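You operate a simulated robot arm through the tools that you are given. There is no shell and no other tool.

You run a simulated robot arm. Do the job below in one go: nothing can be reset, and whatever is moved stays where it is left.

TASK
Top up the carriage pot with grit and stand it on the black pot mat.
Fine: one fill, mix switch at GRIT; bring the carriage back to LOAD; leave the other starter pots.
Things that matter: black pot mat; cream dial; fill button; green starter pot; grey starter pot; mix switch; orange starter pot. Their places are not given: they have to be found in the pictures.

It is judged by the outcome, as a careful person would: the job done as asked, and still so three seconds after it is handed in. It fails if anything else is knocked over, pushed out of place, dropped, spilled or broken.

THE ROBOT
A 7-joint arm with a two-finger gripper, fixed in place. Base frame: the origin is at the foot of the arm, x ahead of it, y to its left, z up; the work surface is at about z = 0. Readings come in m, degrees, newtons and seconds.
With the tool pointing down near the work surface it reaches from about 0.16 to 0.38 m from the base axis. Its first joint turns from -72.0 to 72.0 degrees. Payload 0.6 kg.
Tool frame: the origin (TCP) lies between the finger pads and is the grasp point; the fingertips stand 0.022 m ahead of it; z points along the fingers, y is the line along which they close. Largest opening 0.092 m; the body of the gripper starts 0.065 m behind the TCP.
Orientation is that of the tool frame in the base frame, as a unit quaternion [x, y, z, w]. With the fingers straight down and closing along the base's y, the tool's x points along the base's -x, its y along +y and its z along -z.

THE INTERFACE
- The arm moves only by the tool arm_command. Its argument "increments" is a list of rows, each an object of numbers (a shift or turn left out is 0, a gripper value left out holds the last): "dx", "dy", "dz": the shift along the tool's x, y, z in cm; "ax", "ay", "az": the turn, a rotation vector about the tool's x, y, z in degrees; "fingers": the gripper command, from -1 (fully open) to 1 (shut), values between in proportion. In form: [{"dx": .., "dy": .., "dz": .., "ax": .., "ay": .., "az": .., "fingers": ..}, ...]. A call has 1 to 20 rows; each row shifts and turns the commanded pose from where the row before left it, along the tool's axes as they then stand. A row lasts 0.2 s, in which the tool goes at most 0.05 m and 8.6 degrees; a call with a longer step from one row to the next is refused whole, and so is a gripper value outside its range. Where a pose cannot be reached the arm comes as near as it can. A force on the tool above 40 N (or 10 N above the force at the start of the call, whichever is more), or a blocked arm, ends the call early, and 0.2 s more pass. The fingers move at their own pace and stop on an object; they squeeze with about 26 N. The grip force told is the motor's: it shows also when the fingers shut on nothing. Time passes only in rows, and 0.2 s behind the last, so rows that do not move let the fingers close. The reply holds the time, the measured pose of the TCP, the force on the tool along the base axes, the opening and the grip force, in the units named above and with some noise, with the torque about the TCP (base axes, N m) and any sound that the robot's microphone picked up.
- Cameras (640 x 400 px; columns grow to the right, rows downward): "scene" is fixed at [0.0502, -0.263, 0.4216]; the picture's right is [0.85, -0.53, 0.00], its down [-0.21, -0.34, -0.92] and it looks along [0.49, 0.77, -0.40] (base axes); focal length 239 px, centre (320, 200). "wrist" rides on the gripper at [0.071, 0.019, -0.102] in the tool frame; the picture's right is [-0.26, 0.97, 0.00], its down [-0.75, -0.20, -0.62] and it looks along [-0.60, -0.16, 0.78] (tool axes); focal length 280 px, centre (320, 200).
- capture(camera): a new picture of that camera. The clock stands still meanwhile.
- probe_pixels(camera, pixels): there is no depth. For up to 12 entries [column, row, z] of the newest picture of that camera ("zoom" is the newest enlarged one), the place [x, y] in the base frame at which the ray of that pixel passes the height z, good to about 0.002 m. The clock stands still meanwhile.
- inspect(camera, box): a new picture of the part [left, top, right, bottom] of that camera's present view, enlarged. The clock stands still meanwhile.
- hand_in(): hands the job in; it is judged then, once.

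Open the gripper and draw the arm clear of the work before you hand the job in, unless the task says otherwise.

The tools are called after "Emit:" as name(argument=value, ...) on one line, values as JSON. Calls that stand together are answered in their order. arm_command: Moves the arm, as the interface text tells. Its arguments: {"type":"object","properties":{"increments":{"type":"array"}},"required":["increments"]} The other tools are called the same way: capture (camera) takes a picture; probe_pixels (camera, pixels) gives the place at which the rays of pixels pass given heights; inspect (camera, box) takes an enlarged picture of a part of a camera's view; hand_in () hands the job in.

At the start:

```text
time_s: 0.0
tcp_pos: [0.189, 0.071, 0.3578]
tcp_rot: [-0.001, 1.0, 0.001, 0.001]
contact_force: [0.8, -0.6, -0.6]
wrist_torque: [0.0, -0.01, -0.01]
opening: 0.092
finger_force: 0.0
```

scene: 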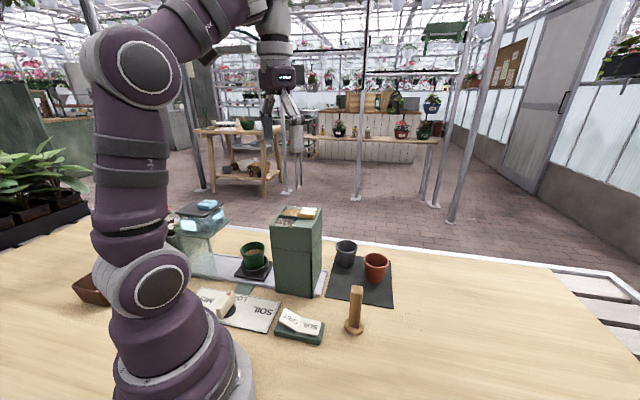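
wrist: 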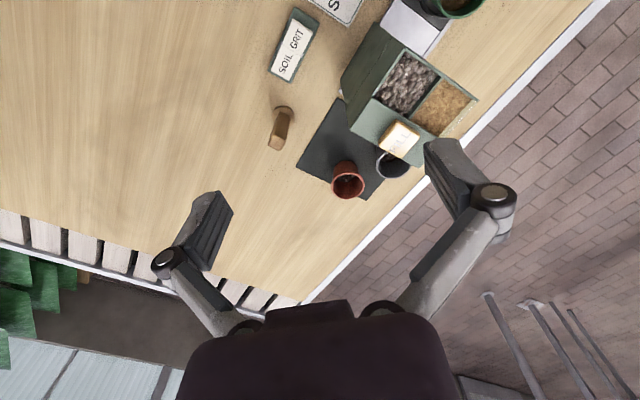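

The scene shows a green dispenser around (298,250), a green pot on a rail at (253,255), grey and orange pots on a dark mat at (360,270), a rocker switch at (300,325), and a plate at (230,305). I'll enlarge these areas.

Emit:
inspect(camera="scene", box=[160, 190, 420, 350])

Emit:
inspect(camera="wrist", box=[220, 0, 500, 210])

```text
2.46 times, centred on (290, 270) of scene
```

zoom: 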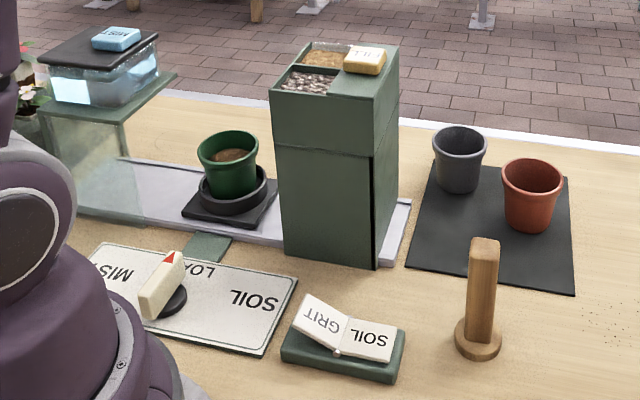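

```text
1.90 times, centred on (360, 105) of wrist
```

zoom: 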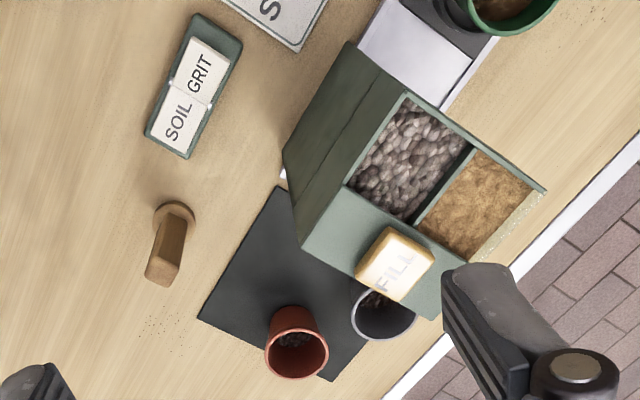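

I'll probe the places of the switch, dial, button, pots, mat and dispenser in both views at plausible heights.

Emit:
probe_pixels(camera="wrist", pixels=[[292, 46, 0.02], [301, 10, 0.01], [278, 78, 0.01], [399, 138, 0.17], [399, 138, 0.2], [280, 128, 0.0], [343, 160, 0.06], [298, 168, 0.0], [366, 198, 0.0], [347, 180, 0.06], [395, 165, 0.06], [310, 124, 0.0]])

Emit:
probe_pixels(camera="scene", pixels=[[230, 311, 0.01], [229, 294, 0.03], [297, 332, 0.02], [310, 212, 0.17], [310, 212, 0.2], [276, 292, 0.0], [313, 298, 0.0], [273, 231, 0.17], [273, 231, 0.2], [355, 330, 0.0], [253, 274, 0.02], [253, 246, 0.07]])

Emit:
probe_pixels(camera="scene", pixels=[[326, 297, 0.0], [393, 308, 0.0], [391, 261, 0.0], [347, 275, 0.0], [375, 283, 0.0], [346, 241, 0.06], [376, 255, 0.06], [354, 289, 0.1], [209, 288, 0.0], [281, 304, 0.0], [264, 332, 0.0], [325, 287, 0.0]])

```text
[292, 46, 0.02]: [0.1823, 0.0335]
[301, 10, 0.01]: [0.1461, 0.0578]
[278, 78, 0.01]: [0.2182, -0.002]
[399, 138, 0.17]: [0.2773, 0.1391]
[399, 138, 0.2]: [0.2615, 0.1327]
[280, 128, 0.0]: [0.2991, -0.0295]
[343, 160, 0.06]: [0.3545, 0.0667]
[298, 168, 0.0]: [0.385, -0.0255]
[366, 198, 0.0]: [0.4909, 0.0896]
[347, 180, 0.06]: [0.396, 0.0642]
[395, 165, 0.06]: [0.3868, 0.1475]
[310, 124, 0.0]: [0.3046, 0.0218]
```

```text
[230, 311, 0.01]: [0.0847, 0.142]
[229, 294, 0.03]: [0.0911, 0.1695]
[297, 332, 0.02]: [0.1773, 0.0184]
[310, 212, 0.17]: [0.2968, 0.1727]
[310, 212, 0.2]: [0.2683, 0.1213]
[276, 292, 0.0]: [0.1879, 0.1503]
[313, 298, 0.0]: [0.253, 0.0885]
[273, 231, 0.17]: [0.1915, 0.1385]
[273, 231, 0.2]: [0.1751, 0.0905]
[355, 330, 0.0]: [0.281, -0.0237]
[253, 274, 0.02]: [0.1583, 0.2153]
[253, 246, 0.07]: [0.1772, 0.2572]
```

```text
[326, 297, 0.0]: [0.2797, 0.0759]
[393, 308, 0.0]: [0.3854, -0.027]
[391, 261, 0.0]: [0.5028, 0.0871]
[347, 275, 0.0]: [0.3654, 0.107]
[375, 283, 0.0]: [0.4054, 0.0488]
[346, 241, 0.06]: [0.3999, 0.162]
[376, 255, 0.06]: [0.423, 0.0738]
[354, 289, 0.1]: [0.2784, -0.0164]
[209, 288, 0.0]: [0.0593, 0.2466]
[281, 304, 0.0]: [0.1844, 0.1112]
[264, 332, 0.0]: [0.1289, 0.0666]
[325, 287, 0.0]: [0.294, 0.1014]
```

The dial is near (0.085,0.142), the switch near (0.18,0.028), the FILL button near (0.275,0.14,0.18), and the mat is a square turned about 45° near (0.39,0.08). I'll move above the dial and pot for a closer wrist view.

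Emit:
arm_command(increments=[{"dx": 1, "dy": 2.5}, {"dx": 1, "dy": 2.5}, {"dx": 1, "dy": 2.5}, {"dx": 1, "dy": 2.5}, {}, {}])

Emit:
capture(camera="wrist")

Emit:
capture(camera="scene")

```text
time_s: 1.4
tcp_pos: [0.1464, 0.1704, 0.3523]
tcp_rot: [-0.001, 1.0, 0.001, 0.0]
contact_force: [0.7, -0.1, -0.3]
wrist_torque: [0.05, 0.01, -0.04]
opening: 0.0921
finger_force: 0.0
out of reach, approached as far as the arm can: row 3, 4
```

```text
taken
```

wrist: 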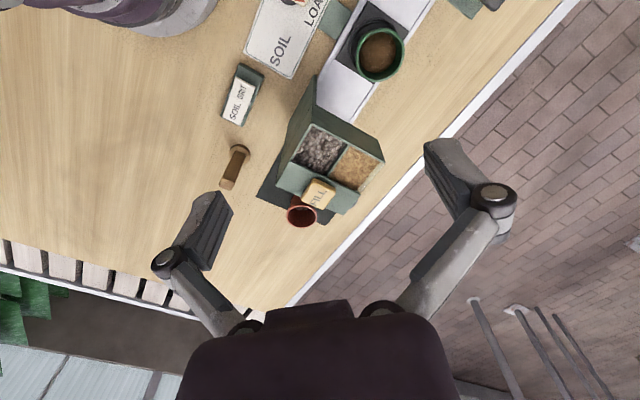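

```text
taken
```

scene: 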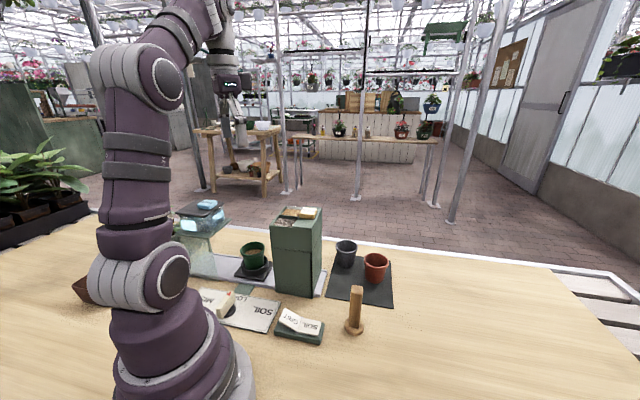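

The wrist view cuts off the dial at the top (295,0). I'll yaw the tool by 45° so its closing axis lies across the rail and the camera sees the dial and pot better.

Emit:
arm_command(increments=[{"az": 7.5}, {"az": 7.5}, {"az": 7.5}, {"az": 7.5}, {"az": 7.5}, {"az": 7.5}, {"dz": 3}, {}])

Emit:
capture(camera="wrist")

```text
time_s: 3.2
tcp_pos: [0.1484, 0.1697, 0.3182]
tcp_rot: [0.383, 0.924, 0.0, 0.0]
contact_force: [0.1, 0.2, 0.3]
wrist_torque: [0.02, 0.02, 0.02]
opening: 0.0919
finger_force: 0.1
```

```text
taken
```

wrist: 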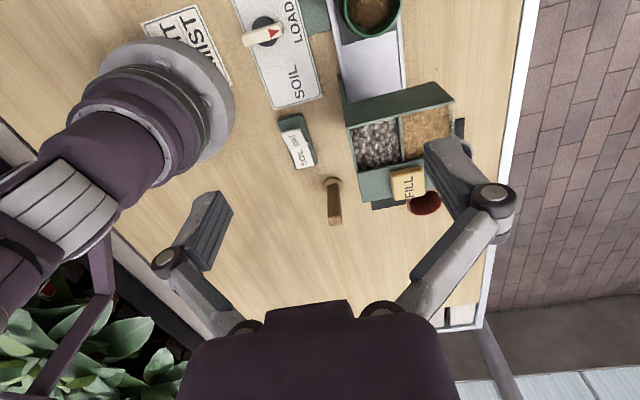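

The dial is at about (265,33), pointing at LOAD, with the pot at (370,12). I'll enlarge these.

Emit:
inspect(camera="wrist", box=[200, 0, 420, 130])

Emit:
probe_pixels(camera="wrist", pixels=[[268, 25, 0.005], [276, 32, 0.03], [246, 40, 0.03], [296, 134, 0.02], [372, 15, 0.07], [407, 182, 0.18], [405, 185, 0.17], [348, 107, 0.16], [456, 98, 0.16], [295, 105, 0.0], [325, 97, 0.0], [234, 3, 0.0]])

```text
2.91 times, centred on (310, 65) of wrist
```

zoom: 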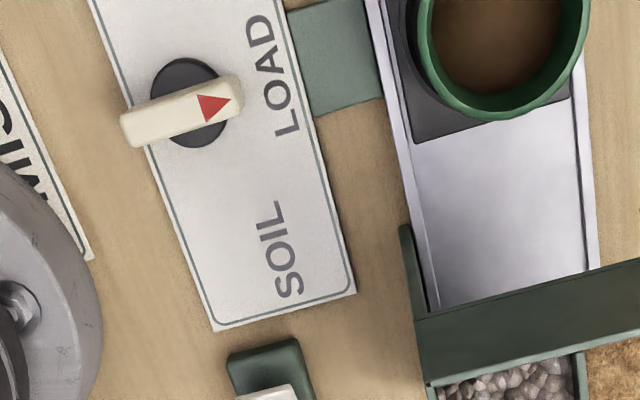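

```text
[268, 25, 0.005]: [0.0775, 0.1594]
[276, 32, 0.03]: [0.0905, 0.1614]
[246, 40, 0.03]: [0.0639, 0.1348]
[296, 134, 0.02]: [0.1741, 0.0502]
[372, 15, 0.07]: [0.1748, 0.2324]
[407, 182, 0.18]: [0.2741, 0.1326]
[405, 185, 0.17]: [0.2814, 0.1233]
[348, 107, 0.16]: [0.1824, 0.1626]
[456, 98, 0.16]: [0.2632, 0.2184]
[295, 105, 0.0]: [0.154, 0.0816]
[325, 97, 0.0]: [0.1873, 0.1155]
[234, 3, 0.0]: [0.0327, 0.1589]
```

The dial handle points along about (0.71,0.71), at LOAD, and SOIL lies clockwise from above. I'll inspect the switch in the scene view, and the card at (190,35) in the wrist view.

Emit:
inspect(camera="scene", box=[260, 290, 340, 350])

Emit:
inspect(camera="wrist", box=[130, 0, 260, 80])

Emit:
inspect(camera="wrist", box=[260, 95, 360, 160])

```text
6.67 times, centred on (300, 320) of scene
```

zoom: 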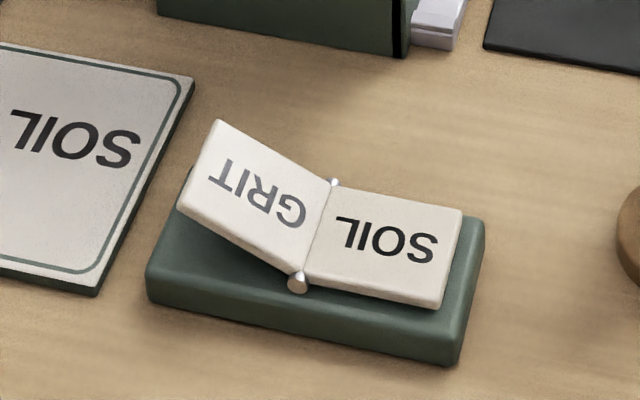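

```text
4.92 times, centred on (195, 40) of wrist
```

zoom: 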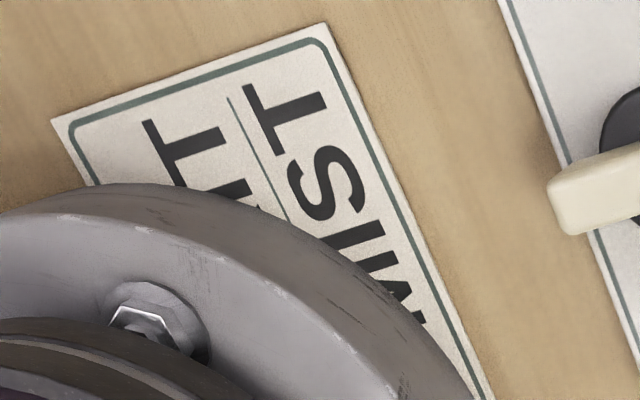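

```text
6.15 times, centred on (310, 128) of wrist
```

zoom: 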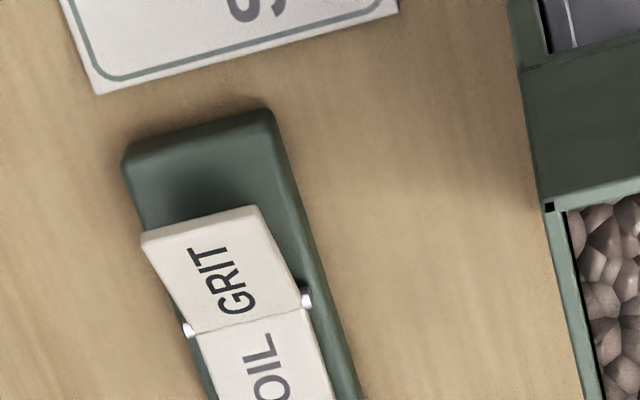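

GRIT's half is raised and SOIL's half is flat, so the switch is at SOIL and I must press down the GRIT end. I'll probe the corners of the rocker and the plate text.

Emit:
probe_pixels(camera="scene", pixels=[[302, 317.3, 0.02], [296.7, 332.4, 0.02], [284.3, 308.3, 0.035], [279, 320.8, 0.035], [321, 321.5, 0.02], [318, 335.8, 0.02], [274.2, 334.5, 0.0], [320, 344.5, 0.0], [322, 324, 0.015]])

Emit:
probe_pixels(camera="wrist", pixels=[[288.5, 149, 0.02], [307.5, 144, 0.02], [281, 134, 0.035], [300, 128.5, 0.035], [279, 121, 0.015], [301, 114, 0.015], [296.3, 82, 0.0], [303, 22, 0.0], [264.3, 31.7, 0.01], [275.5, 113, 0.0]])

```text
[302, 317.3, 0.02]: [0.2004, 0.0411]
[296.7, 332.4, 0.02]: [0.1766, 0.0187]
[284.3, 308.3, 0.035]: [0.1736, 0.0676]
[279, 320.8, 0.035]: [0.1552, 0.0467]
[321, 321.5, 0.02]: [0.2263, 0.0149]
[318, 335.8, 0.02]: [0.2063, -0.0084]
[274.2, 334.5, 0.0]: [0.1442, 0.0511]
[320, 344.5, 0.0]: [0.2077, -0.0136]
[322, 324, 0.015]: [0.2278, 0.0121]
```

```text
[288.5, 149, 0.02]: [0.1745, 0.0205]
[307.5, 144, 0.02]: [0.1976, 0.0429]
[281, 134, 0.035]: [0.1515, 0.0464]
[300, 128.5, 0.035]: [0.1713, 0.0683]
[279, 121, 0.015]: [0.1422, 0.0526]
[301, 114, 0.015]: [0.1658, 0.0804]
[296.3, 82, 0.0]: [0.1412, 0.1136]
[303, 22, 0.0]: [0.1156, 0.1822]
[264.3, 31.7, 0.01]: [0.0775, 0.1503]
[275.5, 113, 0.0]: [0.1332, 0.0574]
```

The two views agree: hinge middle at (0.1875,0.031,0.02), raised GRIT end at (0.163,0.057,0.035). I'll shut the fingers and move above (0.167,0.053).

Emit:
arm_command(increments=[{"dx": -1.92, "dy": -1.39, "fingers": 1}, {"dx": -1.92, "dy": -1.39}, {"dx": -1.92, "dy": -1.39}, {"dx": -1.92, "dy": -1.39}, {"dx": -1.92, "dy": -1.39}, {"dz": 3}, {"dz": 3}, {"dz": 3}, {"dz": 3}, {"dz": 3}, {"dz": 3}, {"dz": 2}, {}, {}])

Emit:
capture(camera="wrist")

Emit:
inspect(camera="scene", box=[220, 250, 380, 350])

```text
time_s: 6.2
tcp_pos: [0.1681, 0.0527, 0.1197]
tcp_rot: [0.384, 0.924, 0.0, 0.0]
contact_force: [-0.5, -0.2, 0.1]
wrist_torque: [0.01, 0.02, 0.02]
opening: 0.0001
finger_force: 25.7
```

```text
taken
```

wrist: 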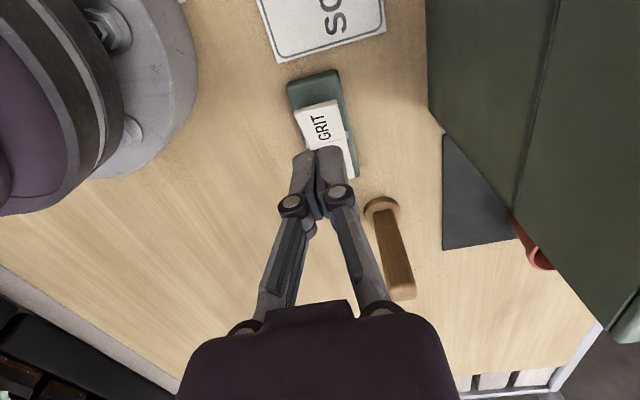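

```text
4.00 times, centred on (300, 300) of scene
```

zoom: 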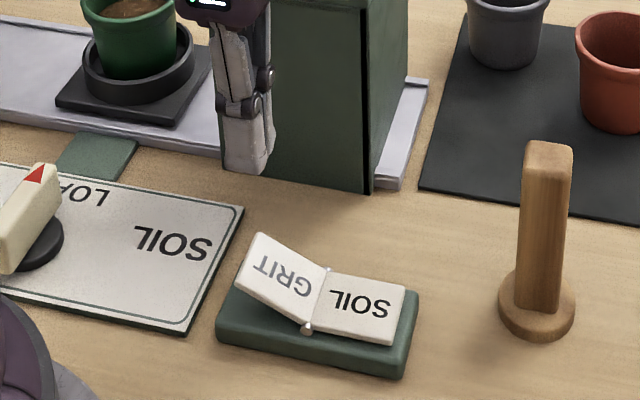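

The closed fingers are straight above the GRIT half at z 0.12. I'll descend and then press in small steps.

Emit:
arm_command(increments=[{"dz": 1.5}, {"dz": 1.5}, {"dz": 1.5}, {"dz": 1}, {"dz": 0.4}, {"dz": 0.4}, {"dz": 0.4}, {"dz": 0.4}, {"dz": 0.3}, {"dz": 0.3}])

Emit:
inspect(camera="scene", box=[220, 250, 380, 350])

```text
time_s: 8.4
tcp_pos: [0.1675, 0.0536, 0.0436]
tcp_rot: [0.382, 0.924, 0.0, 0.0]
contact_force: [0.3, -0.4, 0.4]
wrist_torque: [0.01, 0.01, -0.01]
opening: 0.0
finger_force: 28.7
```

```text
4.00 times, centred on (300, 300) of scene
```

zoom: 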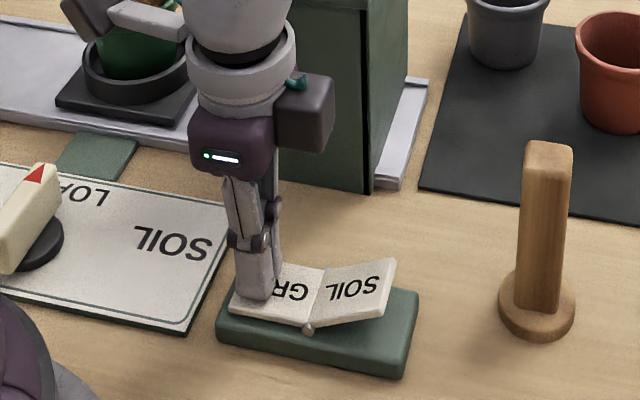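

The rocker has flipped: GRIT is flat and SOIL is raised. I'll lift, yaw to -45° so the fingers close across the dial handle, open partly, and go above the dial.

Emit:
arm_command(increments=[{"dz": -3}, {"dz": -4}, {"dz": -4}, {"dz": -4}, {"az": -8.2}, {"az": -8.2}, {"az": -8.2}, {"az": -8.2}, {"az": -8.2}, {"az": -8.2}, {"az": -8.2}, {"az": -8.2}, {"az": -8.2}, {"az": -8.2}, {"az": -8, "fingers": 0.0}, {}, {}])

Emit:
capture(camera="wrist")

Emit:
inspect(camera="scene", box=[180, 240, 340, 340])

```text
time_s: 12.0
tcp_pos: [0.167, 0.0519, 0.1927]
tcp_rot: [-0.383, 0.924, 0.0, 0.001]
contact_force: [-0.4, 0.3, 0.1]
wrist_torque: [-0.01, 0.01, -0.03]
opening: 0.046
finger_force: 0.0
```

```text
taken
```

wrist: 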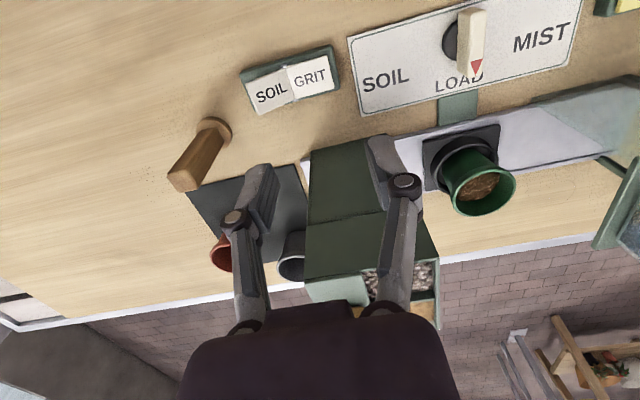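

```text
4.00 times, centred on (260, 290) of scene
```

zoom: 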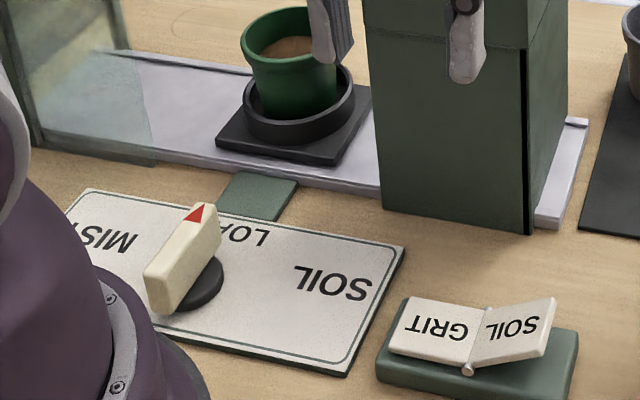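

The dial is well visible: handle from (470,10) to (478,73) in the wrist picture. I'll probe its ends and disc at candidate heights in both views.

Emit:
probe_pixels(camera="wrist", pixels=[[477, 74, 0.02], [477, 74, 0.03], [477, 74, 0.04], [471, 9, 0.03], [471, 9, 0.04], [450, 40, 0.005], [474, 43, 0.03], [474, 43, 0.04], [386, 82, 0.0], [457, 84, 0.0], [541, 40, 0.0]])

Emit:
probe_pixels(camera="scene", pixels=[[230.25, 290.75, 0.02], [230.25, 290.75, 0.03], [230.25, 290.75, 0.04], [217.5, 307, 0.03], [217.5, 307, 0.04], [228, 313, 0.005], [235, 309, 0.005]])

Emit:
inspect(camera="wrist", box=[400, 0, 540, 90])

```text
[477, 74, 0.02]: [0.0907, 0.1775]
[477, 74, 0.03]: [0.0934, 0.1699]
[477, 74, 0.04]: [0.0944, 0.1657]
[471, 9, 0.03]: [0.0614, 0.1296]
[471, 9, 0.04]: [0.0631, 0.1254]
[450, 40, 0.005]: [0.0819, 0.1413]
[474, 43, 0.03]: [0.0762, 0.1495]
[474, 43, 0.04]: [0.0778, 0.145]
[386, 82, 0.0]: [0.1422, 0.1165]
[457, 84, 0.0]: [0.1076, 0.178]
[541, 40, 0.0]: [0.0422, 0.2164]
```

```text
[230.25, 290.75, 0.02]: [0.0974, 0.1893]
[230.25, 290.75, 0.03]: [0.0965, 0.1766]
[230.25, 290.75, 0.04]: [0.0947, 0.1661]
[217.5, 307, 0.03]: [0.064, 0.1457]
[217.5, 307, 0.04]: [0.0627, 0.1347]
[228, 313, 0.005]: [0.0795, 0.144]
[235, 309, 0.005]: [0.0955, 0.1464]
```

```text
4.44 times, centred on (470, 45) of wrist
```

zoom: 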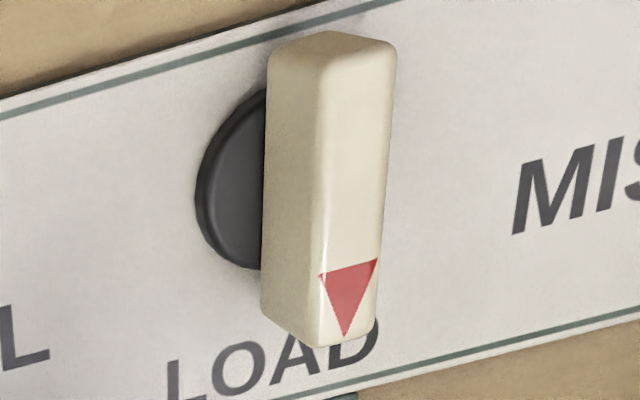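

The handle top is at z≈0.04, its centre and axis at about (0.078,0.148). I'll go above it and descend to z≈0.10 to check the alignment.

Emit:
arm_command(increments=[{"dx": -0.13, "dy": 3.285}, {"dx": -0.13, "dy": 3.285}, {"dx": -0.13, "dy": 3.285}, {"dx": -0.13, "dy": 3.285}, {"dz": 3}, {"dz": 3}, {"dz": 3}, {}, {}])

Emit:
capture(camera="wrist")

Emit:
capture(camera="scene")

```text
time_s: 14.0
tcp_pos: [0.0757, 0.1492, 0.1028]
tcp_rot: [-0.383, 0.924, 0.001, -0.001]
contact_force: [-0.6, -0.3, -0.4]
wrist_torque: [-0.01, -0.05, 0.0]
opening: 0.0459
finger_force: 0.0
```

```text
taken
```

wrist: 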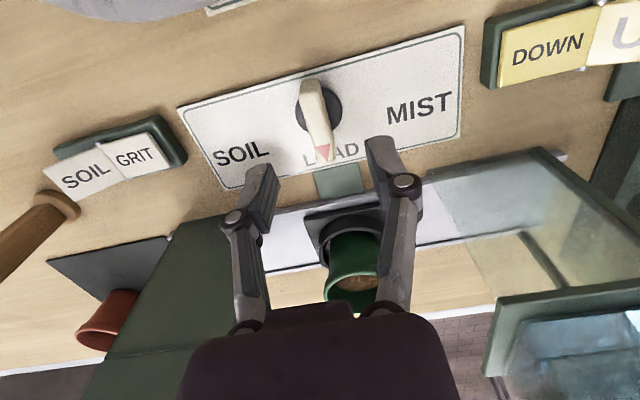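

```text
taken
```

scene: 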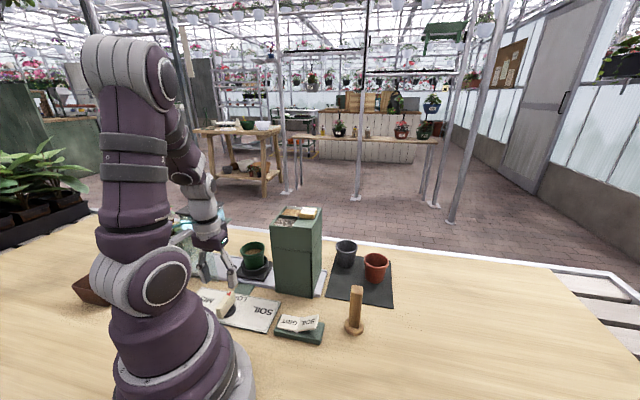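

Now I'll enlarge the dial, seen at (318,112), and probe its disc and handle from this close view.

Emit:
inspect(camera="wrist", box=[250, 60, 410, 160])

Emit:
probe_pixels(camera="wrist", pixels=[[295, 110, 0.01], [343, 105, 0.01], [319, 108, 0.01], [311, 82, 0.04], [323, 158, 0.04], [317, 120, 0.04], [242, 152, 0.003], [331, 153, 0.003], [419, 107, 0.003]])

```text
4.00 times, centred on (330, 110) of wrist
```

zoom: 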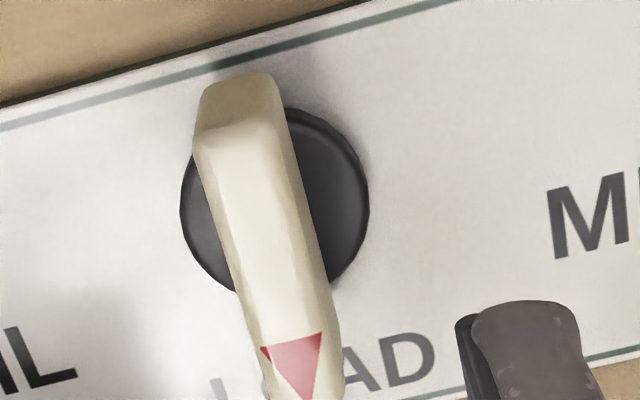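

```text
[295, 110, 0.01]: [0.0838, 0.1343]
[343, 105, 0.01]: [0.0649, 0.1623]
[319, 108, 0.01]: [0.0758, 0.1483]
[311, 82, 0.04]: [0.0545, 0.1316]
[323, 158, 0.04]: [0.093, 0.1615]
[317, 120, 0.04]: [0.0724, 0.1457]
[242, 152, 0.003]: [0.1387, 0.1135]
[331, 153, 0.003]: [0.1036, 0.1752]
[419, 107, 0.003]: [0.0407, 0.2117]
```

The disc centre is about (0.0765,0.148), within 1.5 mm of the TCP. I'll shift slightly, descend to z≈0.038 straddling the handle, and grip it.

Emit:
arm_command(increments=[{"dy": -0.14, "dz": 1.5}, {"dz": 1.5}, {"dz": 1.5}, {"dz": 1}, {"dz": 0.9}, {}, {"fingers": 1}, {}, {}, {}])

Emit:
capture(camera="wrist")

```text
time_s: 16.2
tcp_pos: [0.0776, 0.1483, 0.039]
tcp_rot: [-0.383, 0.924, 0.002, 0.0]
contact_force: [-12.6, 14.6, -13.1]
wrist_torque: [0.43, 0.15, -0.01]
opening: 0.013
finger_force: 28.8
```

```text
taken
```

wrist: 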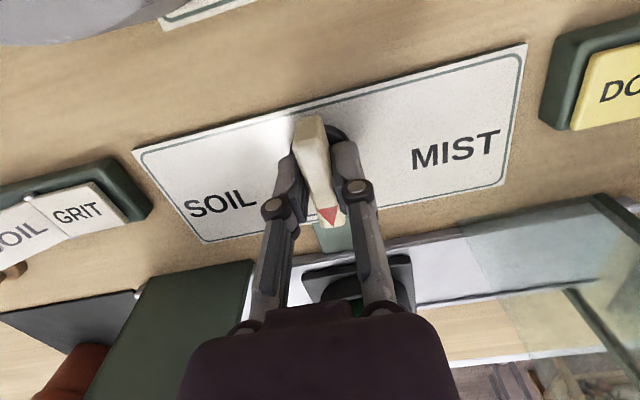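

The handle is gripped (opening 0.013), with about 19 N of side load along tool +y. I'll undo the small side shift to relieve it and see the readings.

Emit:
arm_command(increments=[{"dy": 0.1}, {}])

```text
time_s: 16.8
tcp_pos: [0.0779, 0.1484, 0.039]
tcp_rot: [-0.384, 0.923, 0.002, -0.001]
contact_force: [-14.6, 14.4, -24.2]
wrist_torque: [0.19, 0.29, 0.01]
opening: 0.0128
finger_force: 28.0
```

The load did not fall; I'll try the other direction by 2 mm to learn the sign.

Emit:
arm_command(increments=[{"dy": -0.1}, {"dy": -0.1}, {}])

```text
time_s: 17.5
tcp_pos: [0.0777, 0.1492, 0.0398]
tcp_rot: [-0.384, 0.923, 0.004, -0.003]
contact_force: [0.3, 0.3, -3.3]
wrist_torque: [-0.05, 0.1, -0.02]
opening: 0.0128
finger_force: 28.7
stopped in row 3: the force on the tool passed its limit at 42 N (the readings are from after the stop); the commanded pose is now the measured one
```

The limit trip reset the commanded pose to the measured one and the load is now nearly zero. I'll start turning clockwise (+az) in small steps.

Emit:
arm_command(increments=[{"az": 4}, {"az": 4}, {"az": 4}, {"az": 4}])

Emit:
capture(camera="scene")

```text
time_s: 18.5
tcp_pos: [0.0779, 0.1489, 0.0393]
tcp_rot: [-0.253, 0.967, 0.004, -0.001]
contact_force: [-0.2, 8.3, 5.5]
wrist_torque: [-0.23, 0.66, 0.05]
opening: 0.0131
finger_force: 28.1
```

```text
taken
```

scene: 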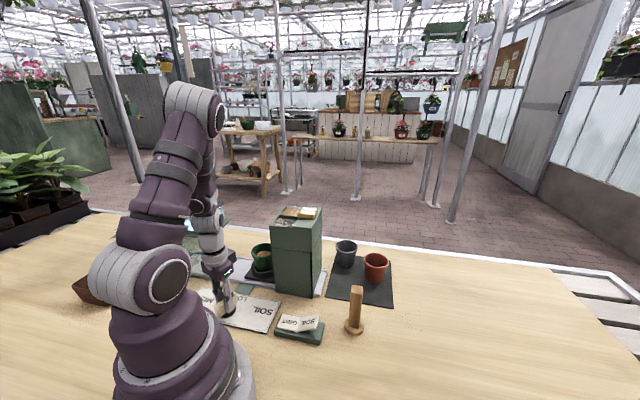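

The carriage moved toward the dispenser (pot now at (262,257)). I'll keep turning.

Emit:
arm_command(increments=[{"az": 4}, {"az": 4}, {"az": 4}, {"az": 4}, {"az": 4}, {"az": 4}])

Emit:
inspect(camera="scene", box=[180, 230, 340, 330])

Emit:
capture(camera="wrist")

```text
time_s: 19.9
tcp_pos: [0.0762, 0.1502, 0.0386]
tcp_rot: [-0.045, 0.999, 0.006, -0.004]
contact_force: [-19.1, 24.4, 10.9]
wrist_torque: [0.56, -0.08, 0.06]
opening: 0.013
finger_force: 27.8
```

```text
4.00 times, centred on (260, 280) of scene
```

zoom: 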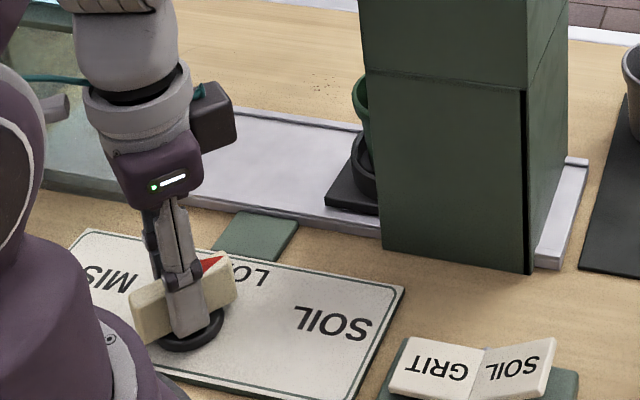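

```text
taken
```

wrist: 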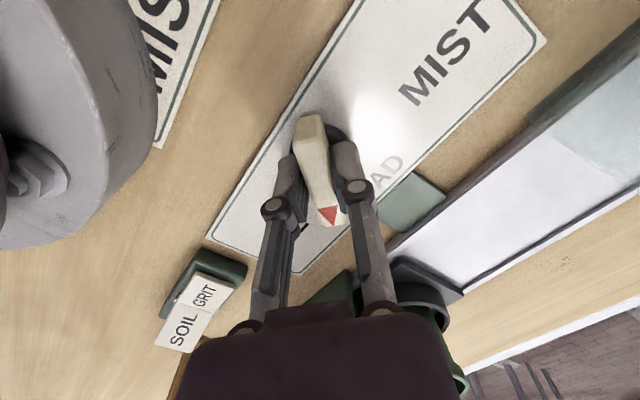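

After 40° of turn the carriage has gone half under the dispenser. The load of 31 N points to (-x,+y), so I'll shift the commanded pose that way and keep turning.

Emit:
arm_command(increments=[{"dx": 0.13, "dy": 0.12}, {"az": 4}, {"az": 4, "dx": 0.03, "dy": 0.03}, {"az": 4}])

```text
time_s: 20.9
tcp_pos: [0.078, 0.1502, 0.0393]
tcp_rot: [0.062, 0.998, 0.004, -0.001]
contact_force: [10.6, 12.4, 20.8]
wrist_torque: [0.22, -0.51, 0.06]
opening: 0.0128
finger_force: 28.1
```

Now turned about 52°, with the load at (10.6,12.4,20.8) N. I'll relieve it a bit and go on.

Emit:
arm_command(increments=[{"dx": -0.06, "dy": 0.06, "dz": -0.08}, {"az": 4}, {"az": 4}])

Emit:
inspect(camera="scene", box=[180, 230, 340, 330])

Emit:
capture(camera="wrist")

```text
time_s: 21.7
tcp_pos: [0.0772, 0.1504, 0.0401]
tcp_rot: [0.128, 0.992, 0.004, -0.005]
contact_force: [4.4, 18.2, -24.0]
wrist_torque: [0.31, -0.09, 0.07]
opening: 0.0132
finger_force: 28.0
```

```text
4.00 times, centred on (260, 280) of scene
```

zoom: 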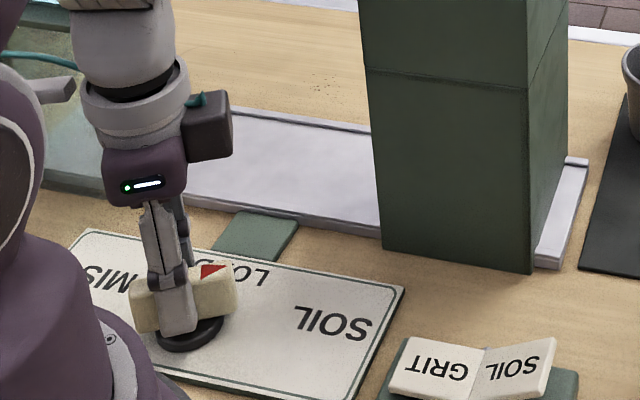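

```text
taken
```

wrist: 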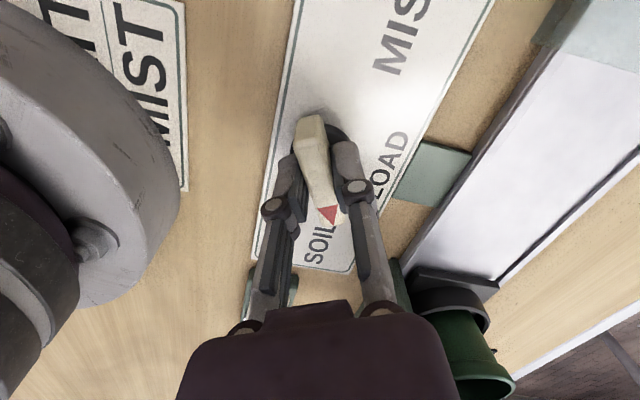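

Turned ≈60°; SOIL lies about 12° further (label bearing ≈-25°, pointer ≈-15°). I'll relieve the load and keep turning in small steps.

Emit:
arm_command(increments=[{"dy": 0.08, "dz": 0.08}, {"az": 3}, {"az": 3}, {"az": 3}])

Emit:
capture(camera="wrist")

```text
time_s: 22.7
tcp_pos: [0.077, 0.1491, 0.039]
tcp_rot: [0.208, 0.978, 0.001, -0.003]
contact_force: [-0.1, -1.2, -1.3]
wrist_torque: [0.0, 0.1, 0.62]
opening: 0.0151
finger_force: 28.3
```

```text
taken
```

wrist: 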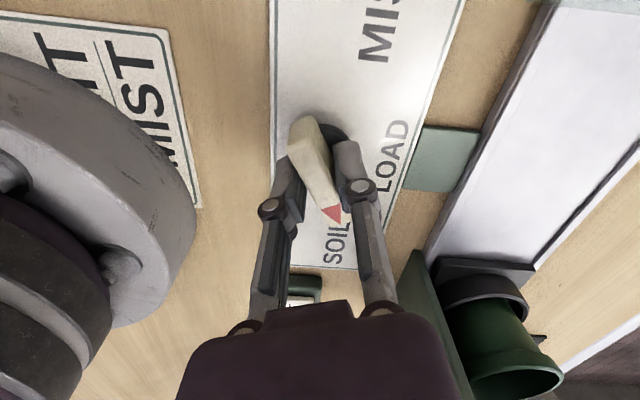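

The torque about z rose to 0.62 and the jaw opening to 0.0151: the dial is at a stop near 60° and the grip is slipping. I'll turn back 8° to relax, then look and probe where the carriage is.

Emit:
arm_command(increments=[{"az": -4}, {"az": -4}, {}])

Emit:
capture(camera="wrist")

Emit:
inspect(camera="wrist", box=[380, 150, 640, 400])

```text
time_s: 23.5
tcp_pos: [0.076, 0.1502, 0.0382]
tcp_rot: [0.137, 0.991, 0.002, -0.003]
contact_force: [-2.7, -7.3, -22.2]
wrist_torque: [-0.11, 0.05, 0.39]
opening: 0.013
finger_force: 27.6
```

```text
taken
```

wrist: 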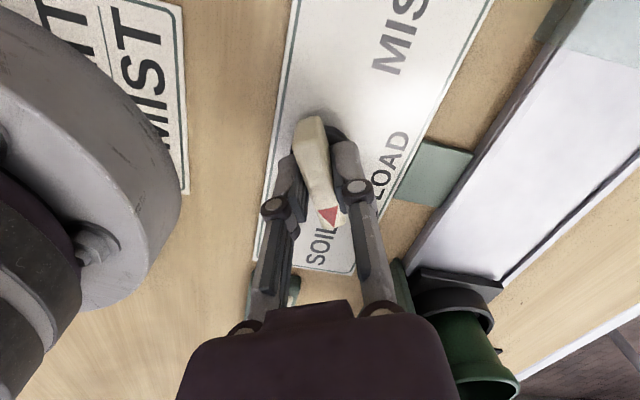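

```text
1.60 times, centred on (510, 275) of wrist
```

zoom: 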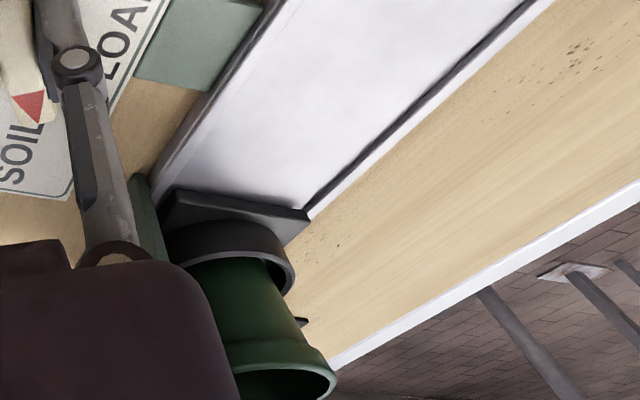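

I'll probe the carriage's trailing edge corners at (419,272) and (501,291), the pot's bottom, and the pointer.

Emit:
probe_pixels(camera="wrist", pixels=[[419.4, 272, 0.015], [500.6, 290.6, 0.015], [485, 310, 0.03], [430, 293, 0.03], [470, 395, 0.08], [323, 243, 0.003], [390, 163, 0.003], [399, 259, 0.0]])

Emit:
capture(camera="scene")

```text
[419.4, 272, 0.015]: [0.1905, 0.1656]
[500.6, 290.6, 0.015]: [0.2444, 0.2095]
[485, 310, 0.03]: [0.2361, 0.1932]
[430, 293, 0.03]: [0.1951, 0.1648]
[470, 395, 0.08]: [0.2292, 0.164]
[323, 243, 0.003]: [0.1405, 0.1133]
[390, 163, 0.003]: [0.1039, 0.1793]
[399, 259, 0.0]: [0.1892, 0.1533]
```

```text
taken
```

scene: 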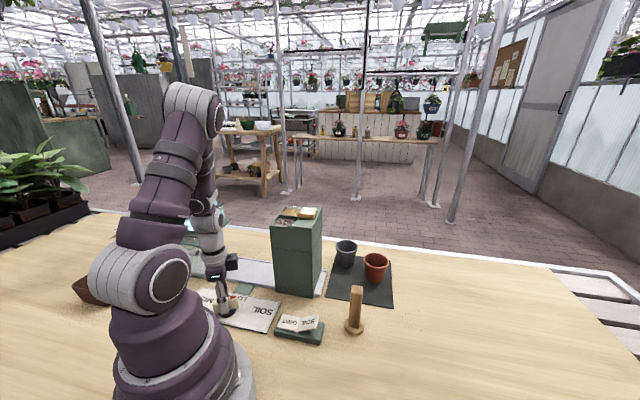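

The carriage centre is now near s≈0.056 along the rail, under the hoppers, and the dial is at its SOIL stop. I'll open the fingers and rise straight up.

Emit:
arm_command(increments=[{"fingers": 0.2}, {}, {}, {"dz": -1}, {"dz": -2}, {"dz": -3}, {"dz": -4}, {"dz": -4}, {}])

Emit:
capture(camera="wrist")

Emit:
inspect(camera="scene", box=[180, 230, 340, 330])

```text
time_s: 25.5
tcp_pos: [0.0792, 0.1498, 0.1791]
tcp_rot: [0.137, 0.991, 0.003, -0.002]
contact_force: [0.5, -0.5, -0.6]
wrist_torque: [-0.03, -0.01, 0.02]
opening: 0.037
finger_force: 0.0
```

```text
taken
```

wrist: 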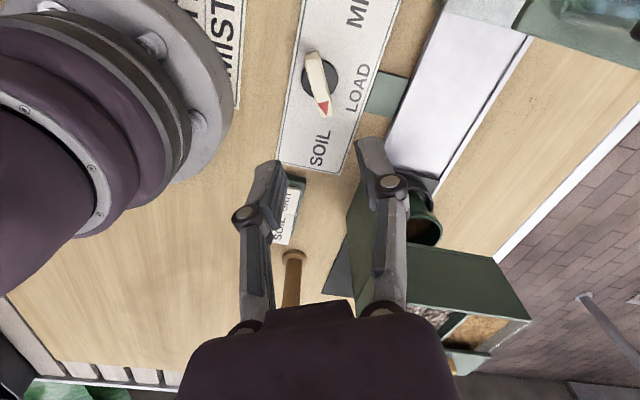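

```text
4.00 times, centred on (260, 280) of scene
```

zoom: 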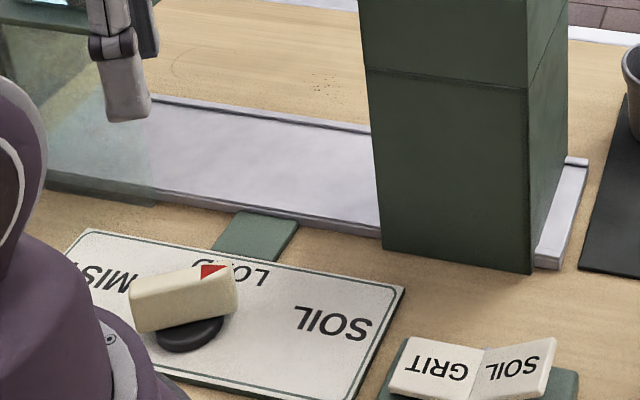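

The pot is under the hoppers and the dial stays at SOIL. Next I'll rise, shut the fingers, yaw to +45° and move above the FILL button.

Emit:
arm_command(increments=[{"dz": -3, "fingers": 1}, {"dz": -3}, {"dz": -3}, {"az": 7.3}, {"az": 7.3}, {"az": 7.3}, {"az": 7.3}, {"dx": -2.98, "dy": 2.42}, {"dx": -2.98, "dy": 2.42}, {"dx": -2.98, "dy": 2.42}, {"dx": -2.98, "dy": 2.42}, {"dx": -2.98, "dy": 2.42}, {}, {}])

Emit:
capture(camera="wrist")

Emit:
capture(camera="scene")

```text
time_s: 28.5
tcp_pos: [0.2698, 0.1273, 0.2693]
tcp_rot: [0.383, 0.924, 0.002, -0.004]
contact_force: [-1.1, -1.2, 0.1]
wrist_torque: [0.02, -0.06, -0.01]
opening: 0.0
finger_force: 26.6
```

```text
taken
```

wrist: 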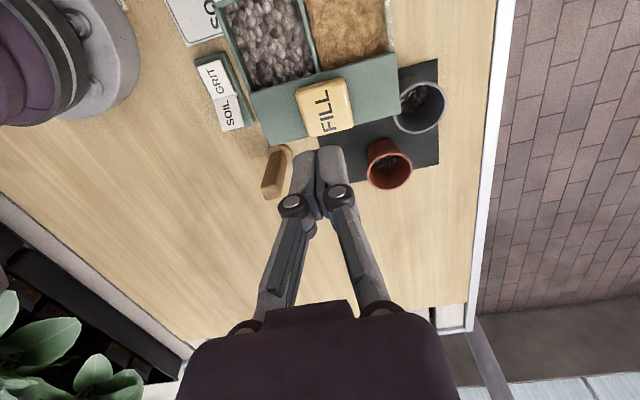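

```text
taken
```

scene: 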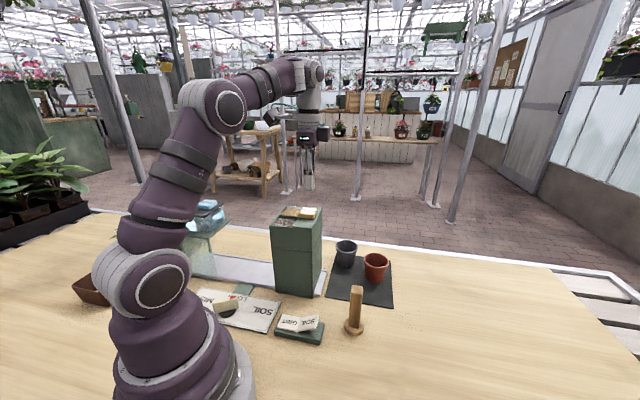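

The FILL button shows at (325,107) in the wrist view. I'll get its height by comparing both views, and use this view to locate the pots and mat too.

Emit:
inspect(camera="scene", box=[260, 190, 420, 290])

Emit:
probe_pixels(camera="wrist", pixels=[[296, 91, 0.18], [344, 78, 0.18], [355, 123, 0.18], [325, 103, 0.17], [325, 103, 0.18], [325, 103, 0.19], [418, 107, 0.05], [418, 107, 0.06], [390, 168, 0.05], [390, 168, 0.06], [439, 166, 0.0], [398, 66, 0.0]])

```text
4.00 times, centred on (340, 240) of scene
```

zoom: 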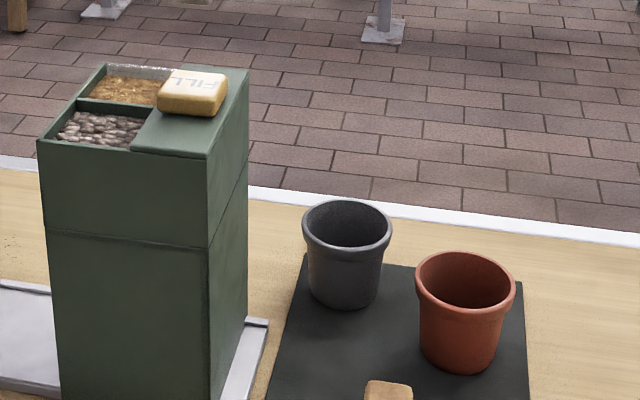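

```text
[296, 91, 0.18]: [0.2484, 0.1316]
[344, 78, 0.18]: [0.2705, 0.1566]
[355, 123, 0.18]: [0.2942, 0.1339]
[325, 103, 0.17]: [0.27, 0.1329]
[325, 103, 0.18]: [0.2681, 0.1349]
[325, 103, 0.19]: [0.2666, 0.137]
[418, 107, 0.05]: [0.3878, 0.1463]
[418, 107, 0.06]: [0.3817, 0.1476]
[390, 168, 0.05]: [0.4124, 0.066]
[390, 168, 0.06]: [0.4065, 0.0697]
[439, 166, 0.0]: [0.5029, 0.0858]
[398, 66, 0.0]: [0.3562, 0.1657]
```

Both views agree on a button top near (0.27,0.137,0.19). I'll move over it and descend to just above (TCP z≈0.222).

Emit:
arm_command(increments=[{"dx": 0.64, "dy": 0.71}, {"dz": 2}, {"dz": 2}, {"dz": 0.6}, {}])

Emit:
inspect(camera="scene", box=[260, 170, 360, 240])

Emit:
capture(camera="wrist")

```text
time_s: 29.7
tcp_pos: [0.2698, 0.14, 0.2214]
tcp_rot: [0.383, 0.924, 0.002, -0.004]
contact_force: [-0.3, -0.5, -0.2]
wrist_torque: [0.01, 0.02, 0.0]
opening: 0.0002
finger_force: 25.9
```

```text
5.71 times, centred on (310, 205) of scene
```

zoom: 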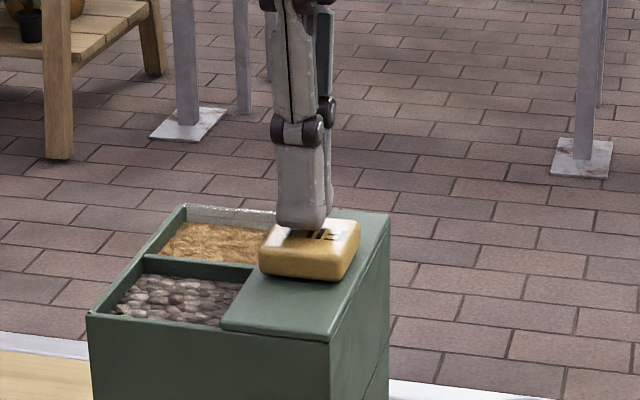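

```text
taken
```

wrist: 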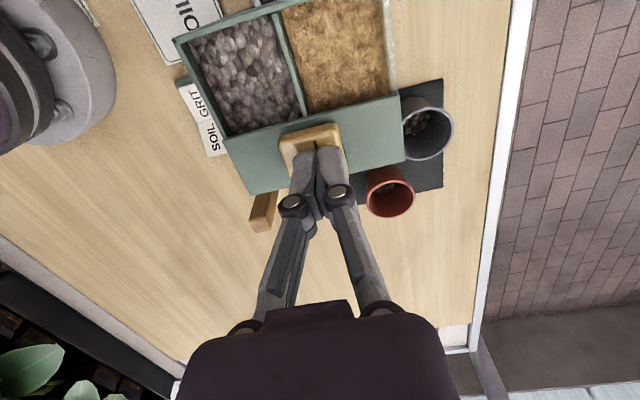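

The tip hovers over the button, slightly to its left. I'll probe the visible button edge to refine the press point.

Emit:
inspect(camera="wrist", box=[260, 110, 360, 172])

Emit:
probe_pixels(camera="wrist", pixels=[[279, 136, 0.185], [338, 124, 0.185], [343, 150, 0.185], [279, 136, 0.19], [338, 124, 0.19], [343, 150, 0.19], [248, 194, 0.165], [403, 160, 0.165]])

Emit:
probe_pixels(camera="scene", pixels=[[303, 208.9, 0.185], [317, 208.9, 0.185], [315.3, 215.9, 0.185], [299.9, 213.8, 0.185], [303, 208.9, 0.19], [317, 208.9, 0.19], [315.3, 215.9, 0.19], [299.9, 213.8, 0.19]])

```text
6.40 times, centred on (310, 141) of wrist
```

zoom: 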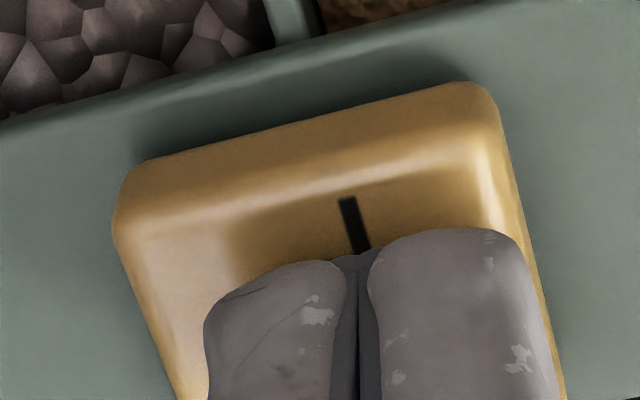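

```text
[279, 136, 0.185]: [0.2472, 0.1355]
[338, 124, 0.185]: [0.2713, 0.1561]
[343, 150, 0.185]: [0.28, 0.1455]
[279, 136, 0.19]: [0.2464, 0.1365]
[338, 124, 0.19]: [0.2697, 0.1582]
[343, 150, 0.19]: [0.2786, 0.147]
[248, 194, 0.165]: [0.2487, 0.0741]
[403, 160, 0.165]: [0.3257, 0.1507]
```

```text
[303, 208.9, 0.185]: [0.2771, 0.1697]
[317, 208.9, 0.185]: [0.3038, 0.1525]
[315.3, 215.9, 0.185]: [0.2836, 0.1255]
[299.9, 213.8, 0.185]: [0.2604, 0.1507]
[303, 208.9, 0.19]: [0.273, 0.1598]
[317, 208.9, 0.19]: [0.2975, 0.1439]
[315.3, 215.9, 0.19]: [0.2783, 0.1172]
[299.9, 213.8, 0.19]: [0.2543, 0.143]
```

The button centre comes to about (0.273,0.138), so I shift 3.5 mm along the rail and press down gently in 2 mm steps, watching the force and sound.

Emit:
arm_command(increments=[{"dx": -0.35}, {"dz": 0.3}, {"dz": 0.2}, {"dz": 0.2}, {"dz": 0.2}, {"dz": 0.2}])

```text
time_s: 31.1
tcp_pos: [0.2713, 0.1363, 0.2111]
tcp_rot: [0.382, 0.924, 0.002, -0.004]
contact_force: [-0.5, -0.6, 4.1]
wrist_torque: [0.01, -0.01, -0.03]
opening: 0.0062
finger_force: 27.9
heard: click
```

A click was heard with about 4 N of force: the button has been pressed. I'll rise straight up and look at the pot.

Emit:
arm_command(increments=[{"dz": -1}, {"dz": -2}, {"dz": -3}, {}, {}, {}])

Emit:
capture(camera="scene")

Emit:
capture(camera="wrist")

```text
time_s: 32.5
tcp_pos: [0.272, 0.137, 0.271]
tcp_rot: [0.383, 0.924, 0.002, -0.004]
contact_force: [0.2, -0.5, 0.5]
wrist_torque: [-0.02, -0.04, -0.03]
opening: 0.0001
finger_force: 28.0
```

```text
taken
```

scene: 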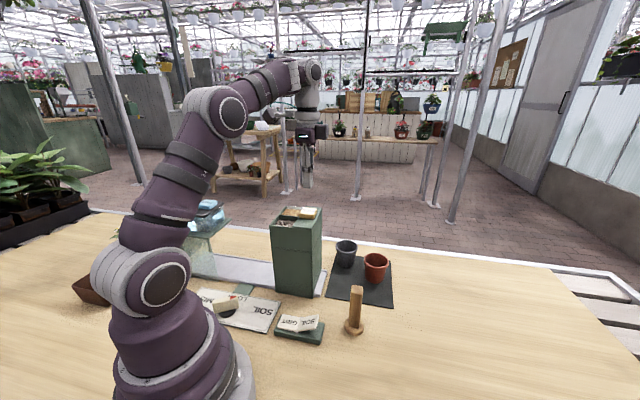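

```text
taken
```

wrist: 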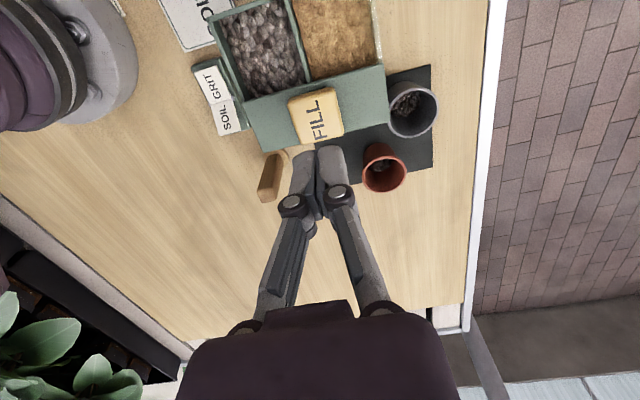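

The pot interior is hidden here. I'll return over the dial with the earlier yaw (+15.75°), opening the fingers to 0.046 m.

Emit:
arm_command(increments=[{"dx": 2.934, "dy": -2.566}, {"dx": 2.934, "dy": -2.566}, {"dx": 2.934, "dy": -2.566}, {"dx": 2.934, "dy": -2.566}, {"dx": 2.934, "dy": -2.566, "fingers": 0.0}, {"az": -7.3}, {"az": -7.3}, {"az": -7.3}, {"az": -7.3}, {"dz": 3}, {"dz": 3}, {"dz": 3}, {"dz": 3}, {"dz": 3}, {}, {}])

Emit:
capture(camera="wrist")

Emit:
inspect(camera="wrist", box=[250, 60, 410, 160])

```text
time_s: 35.9
tcp_pos: [0.0762, 0.1483, 0.1218]
tcp_rot: [0.138, 0.99, 0.003, -0.004]
contact_force: [-0.1, -0.8, -0.4]
wrist_torque: [0.02, 0.01, 0.05]
opening: 0.0463
finger_force: 0.0
```

```text
taken
```

wrist: 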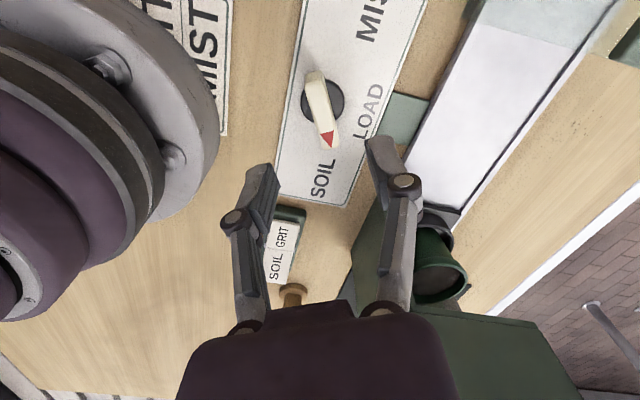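

```text
4.00 times, centred on (330, 110) of wrist
```

zoom: 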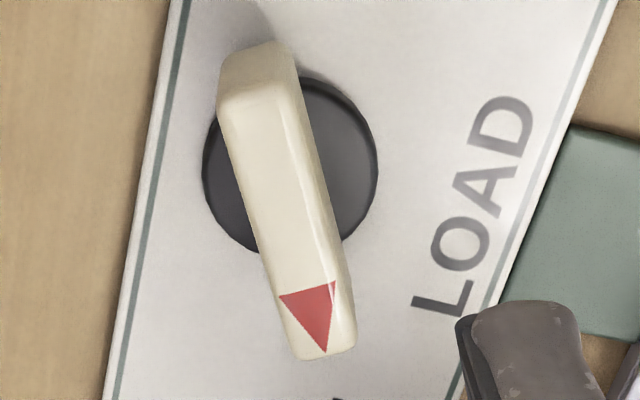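

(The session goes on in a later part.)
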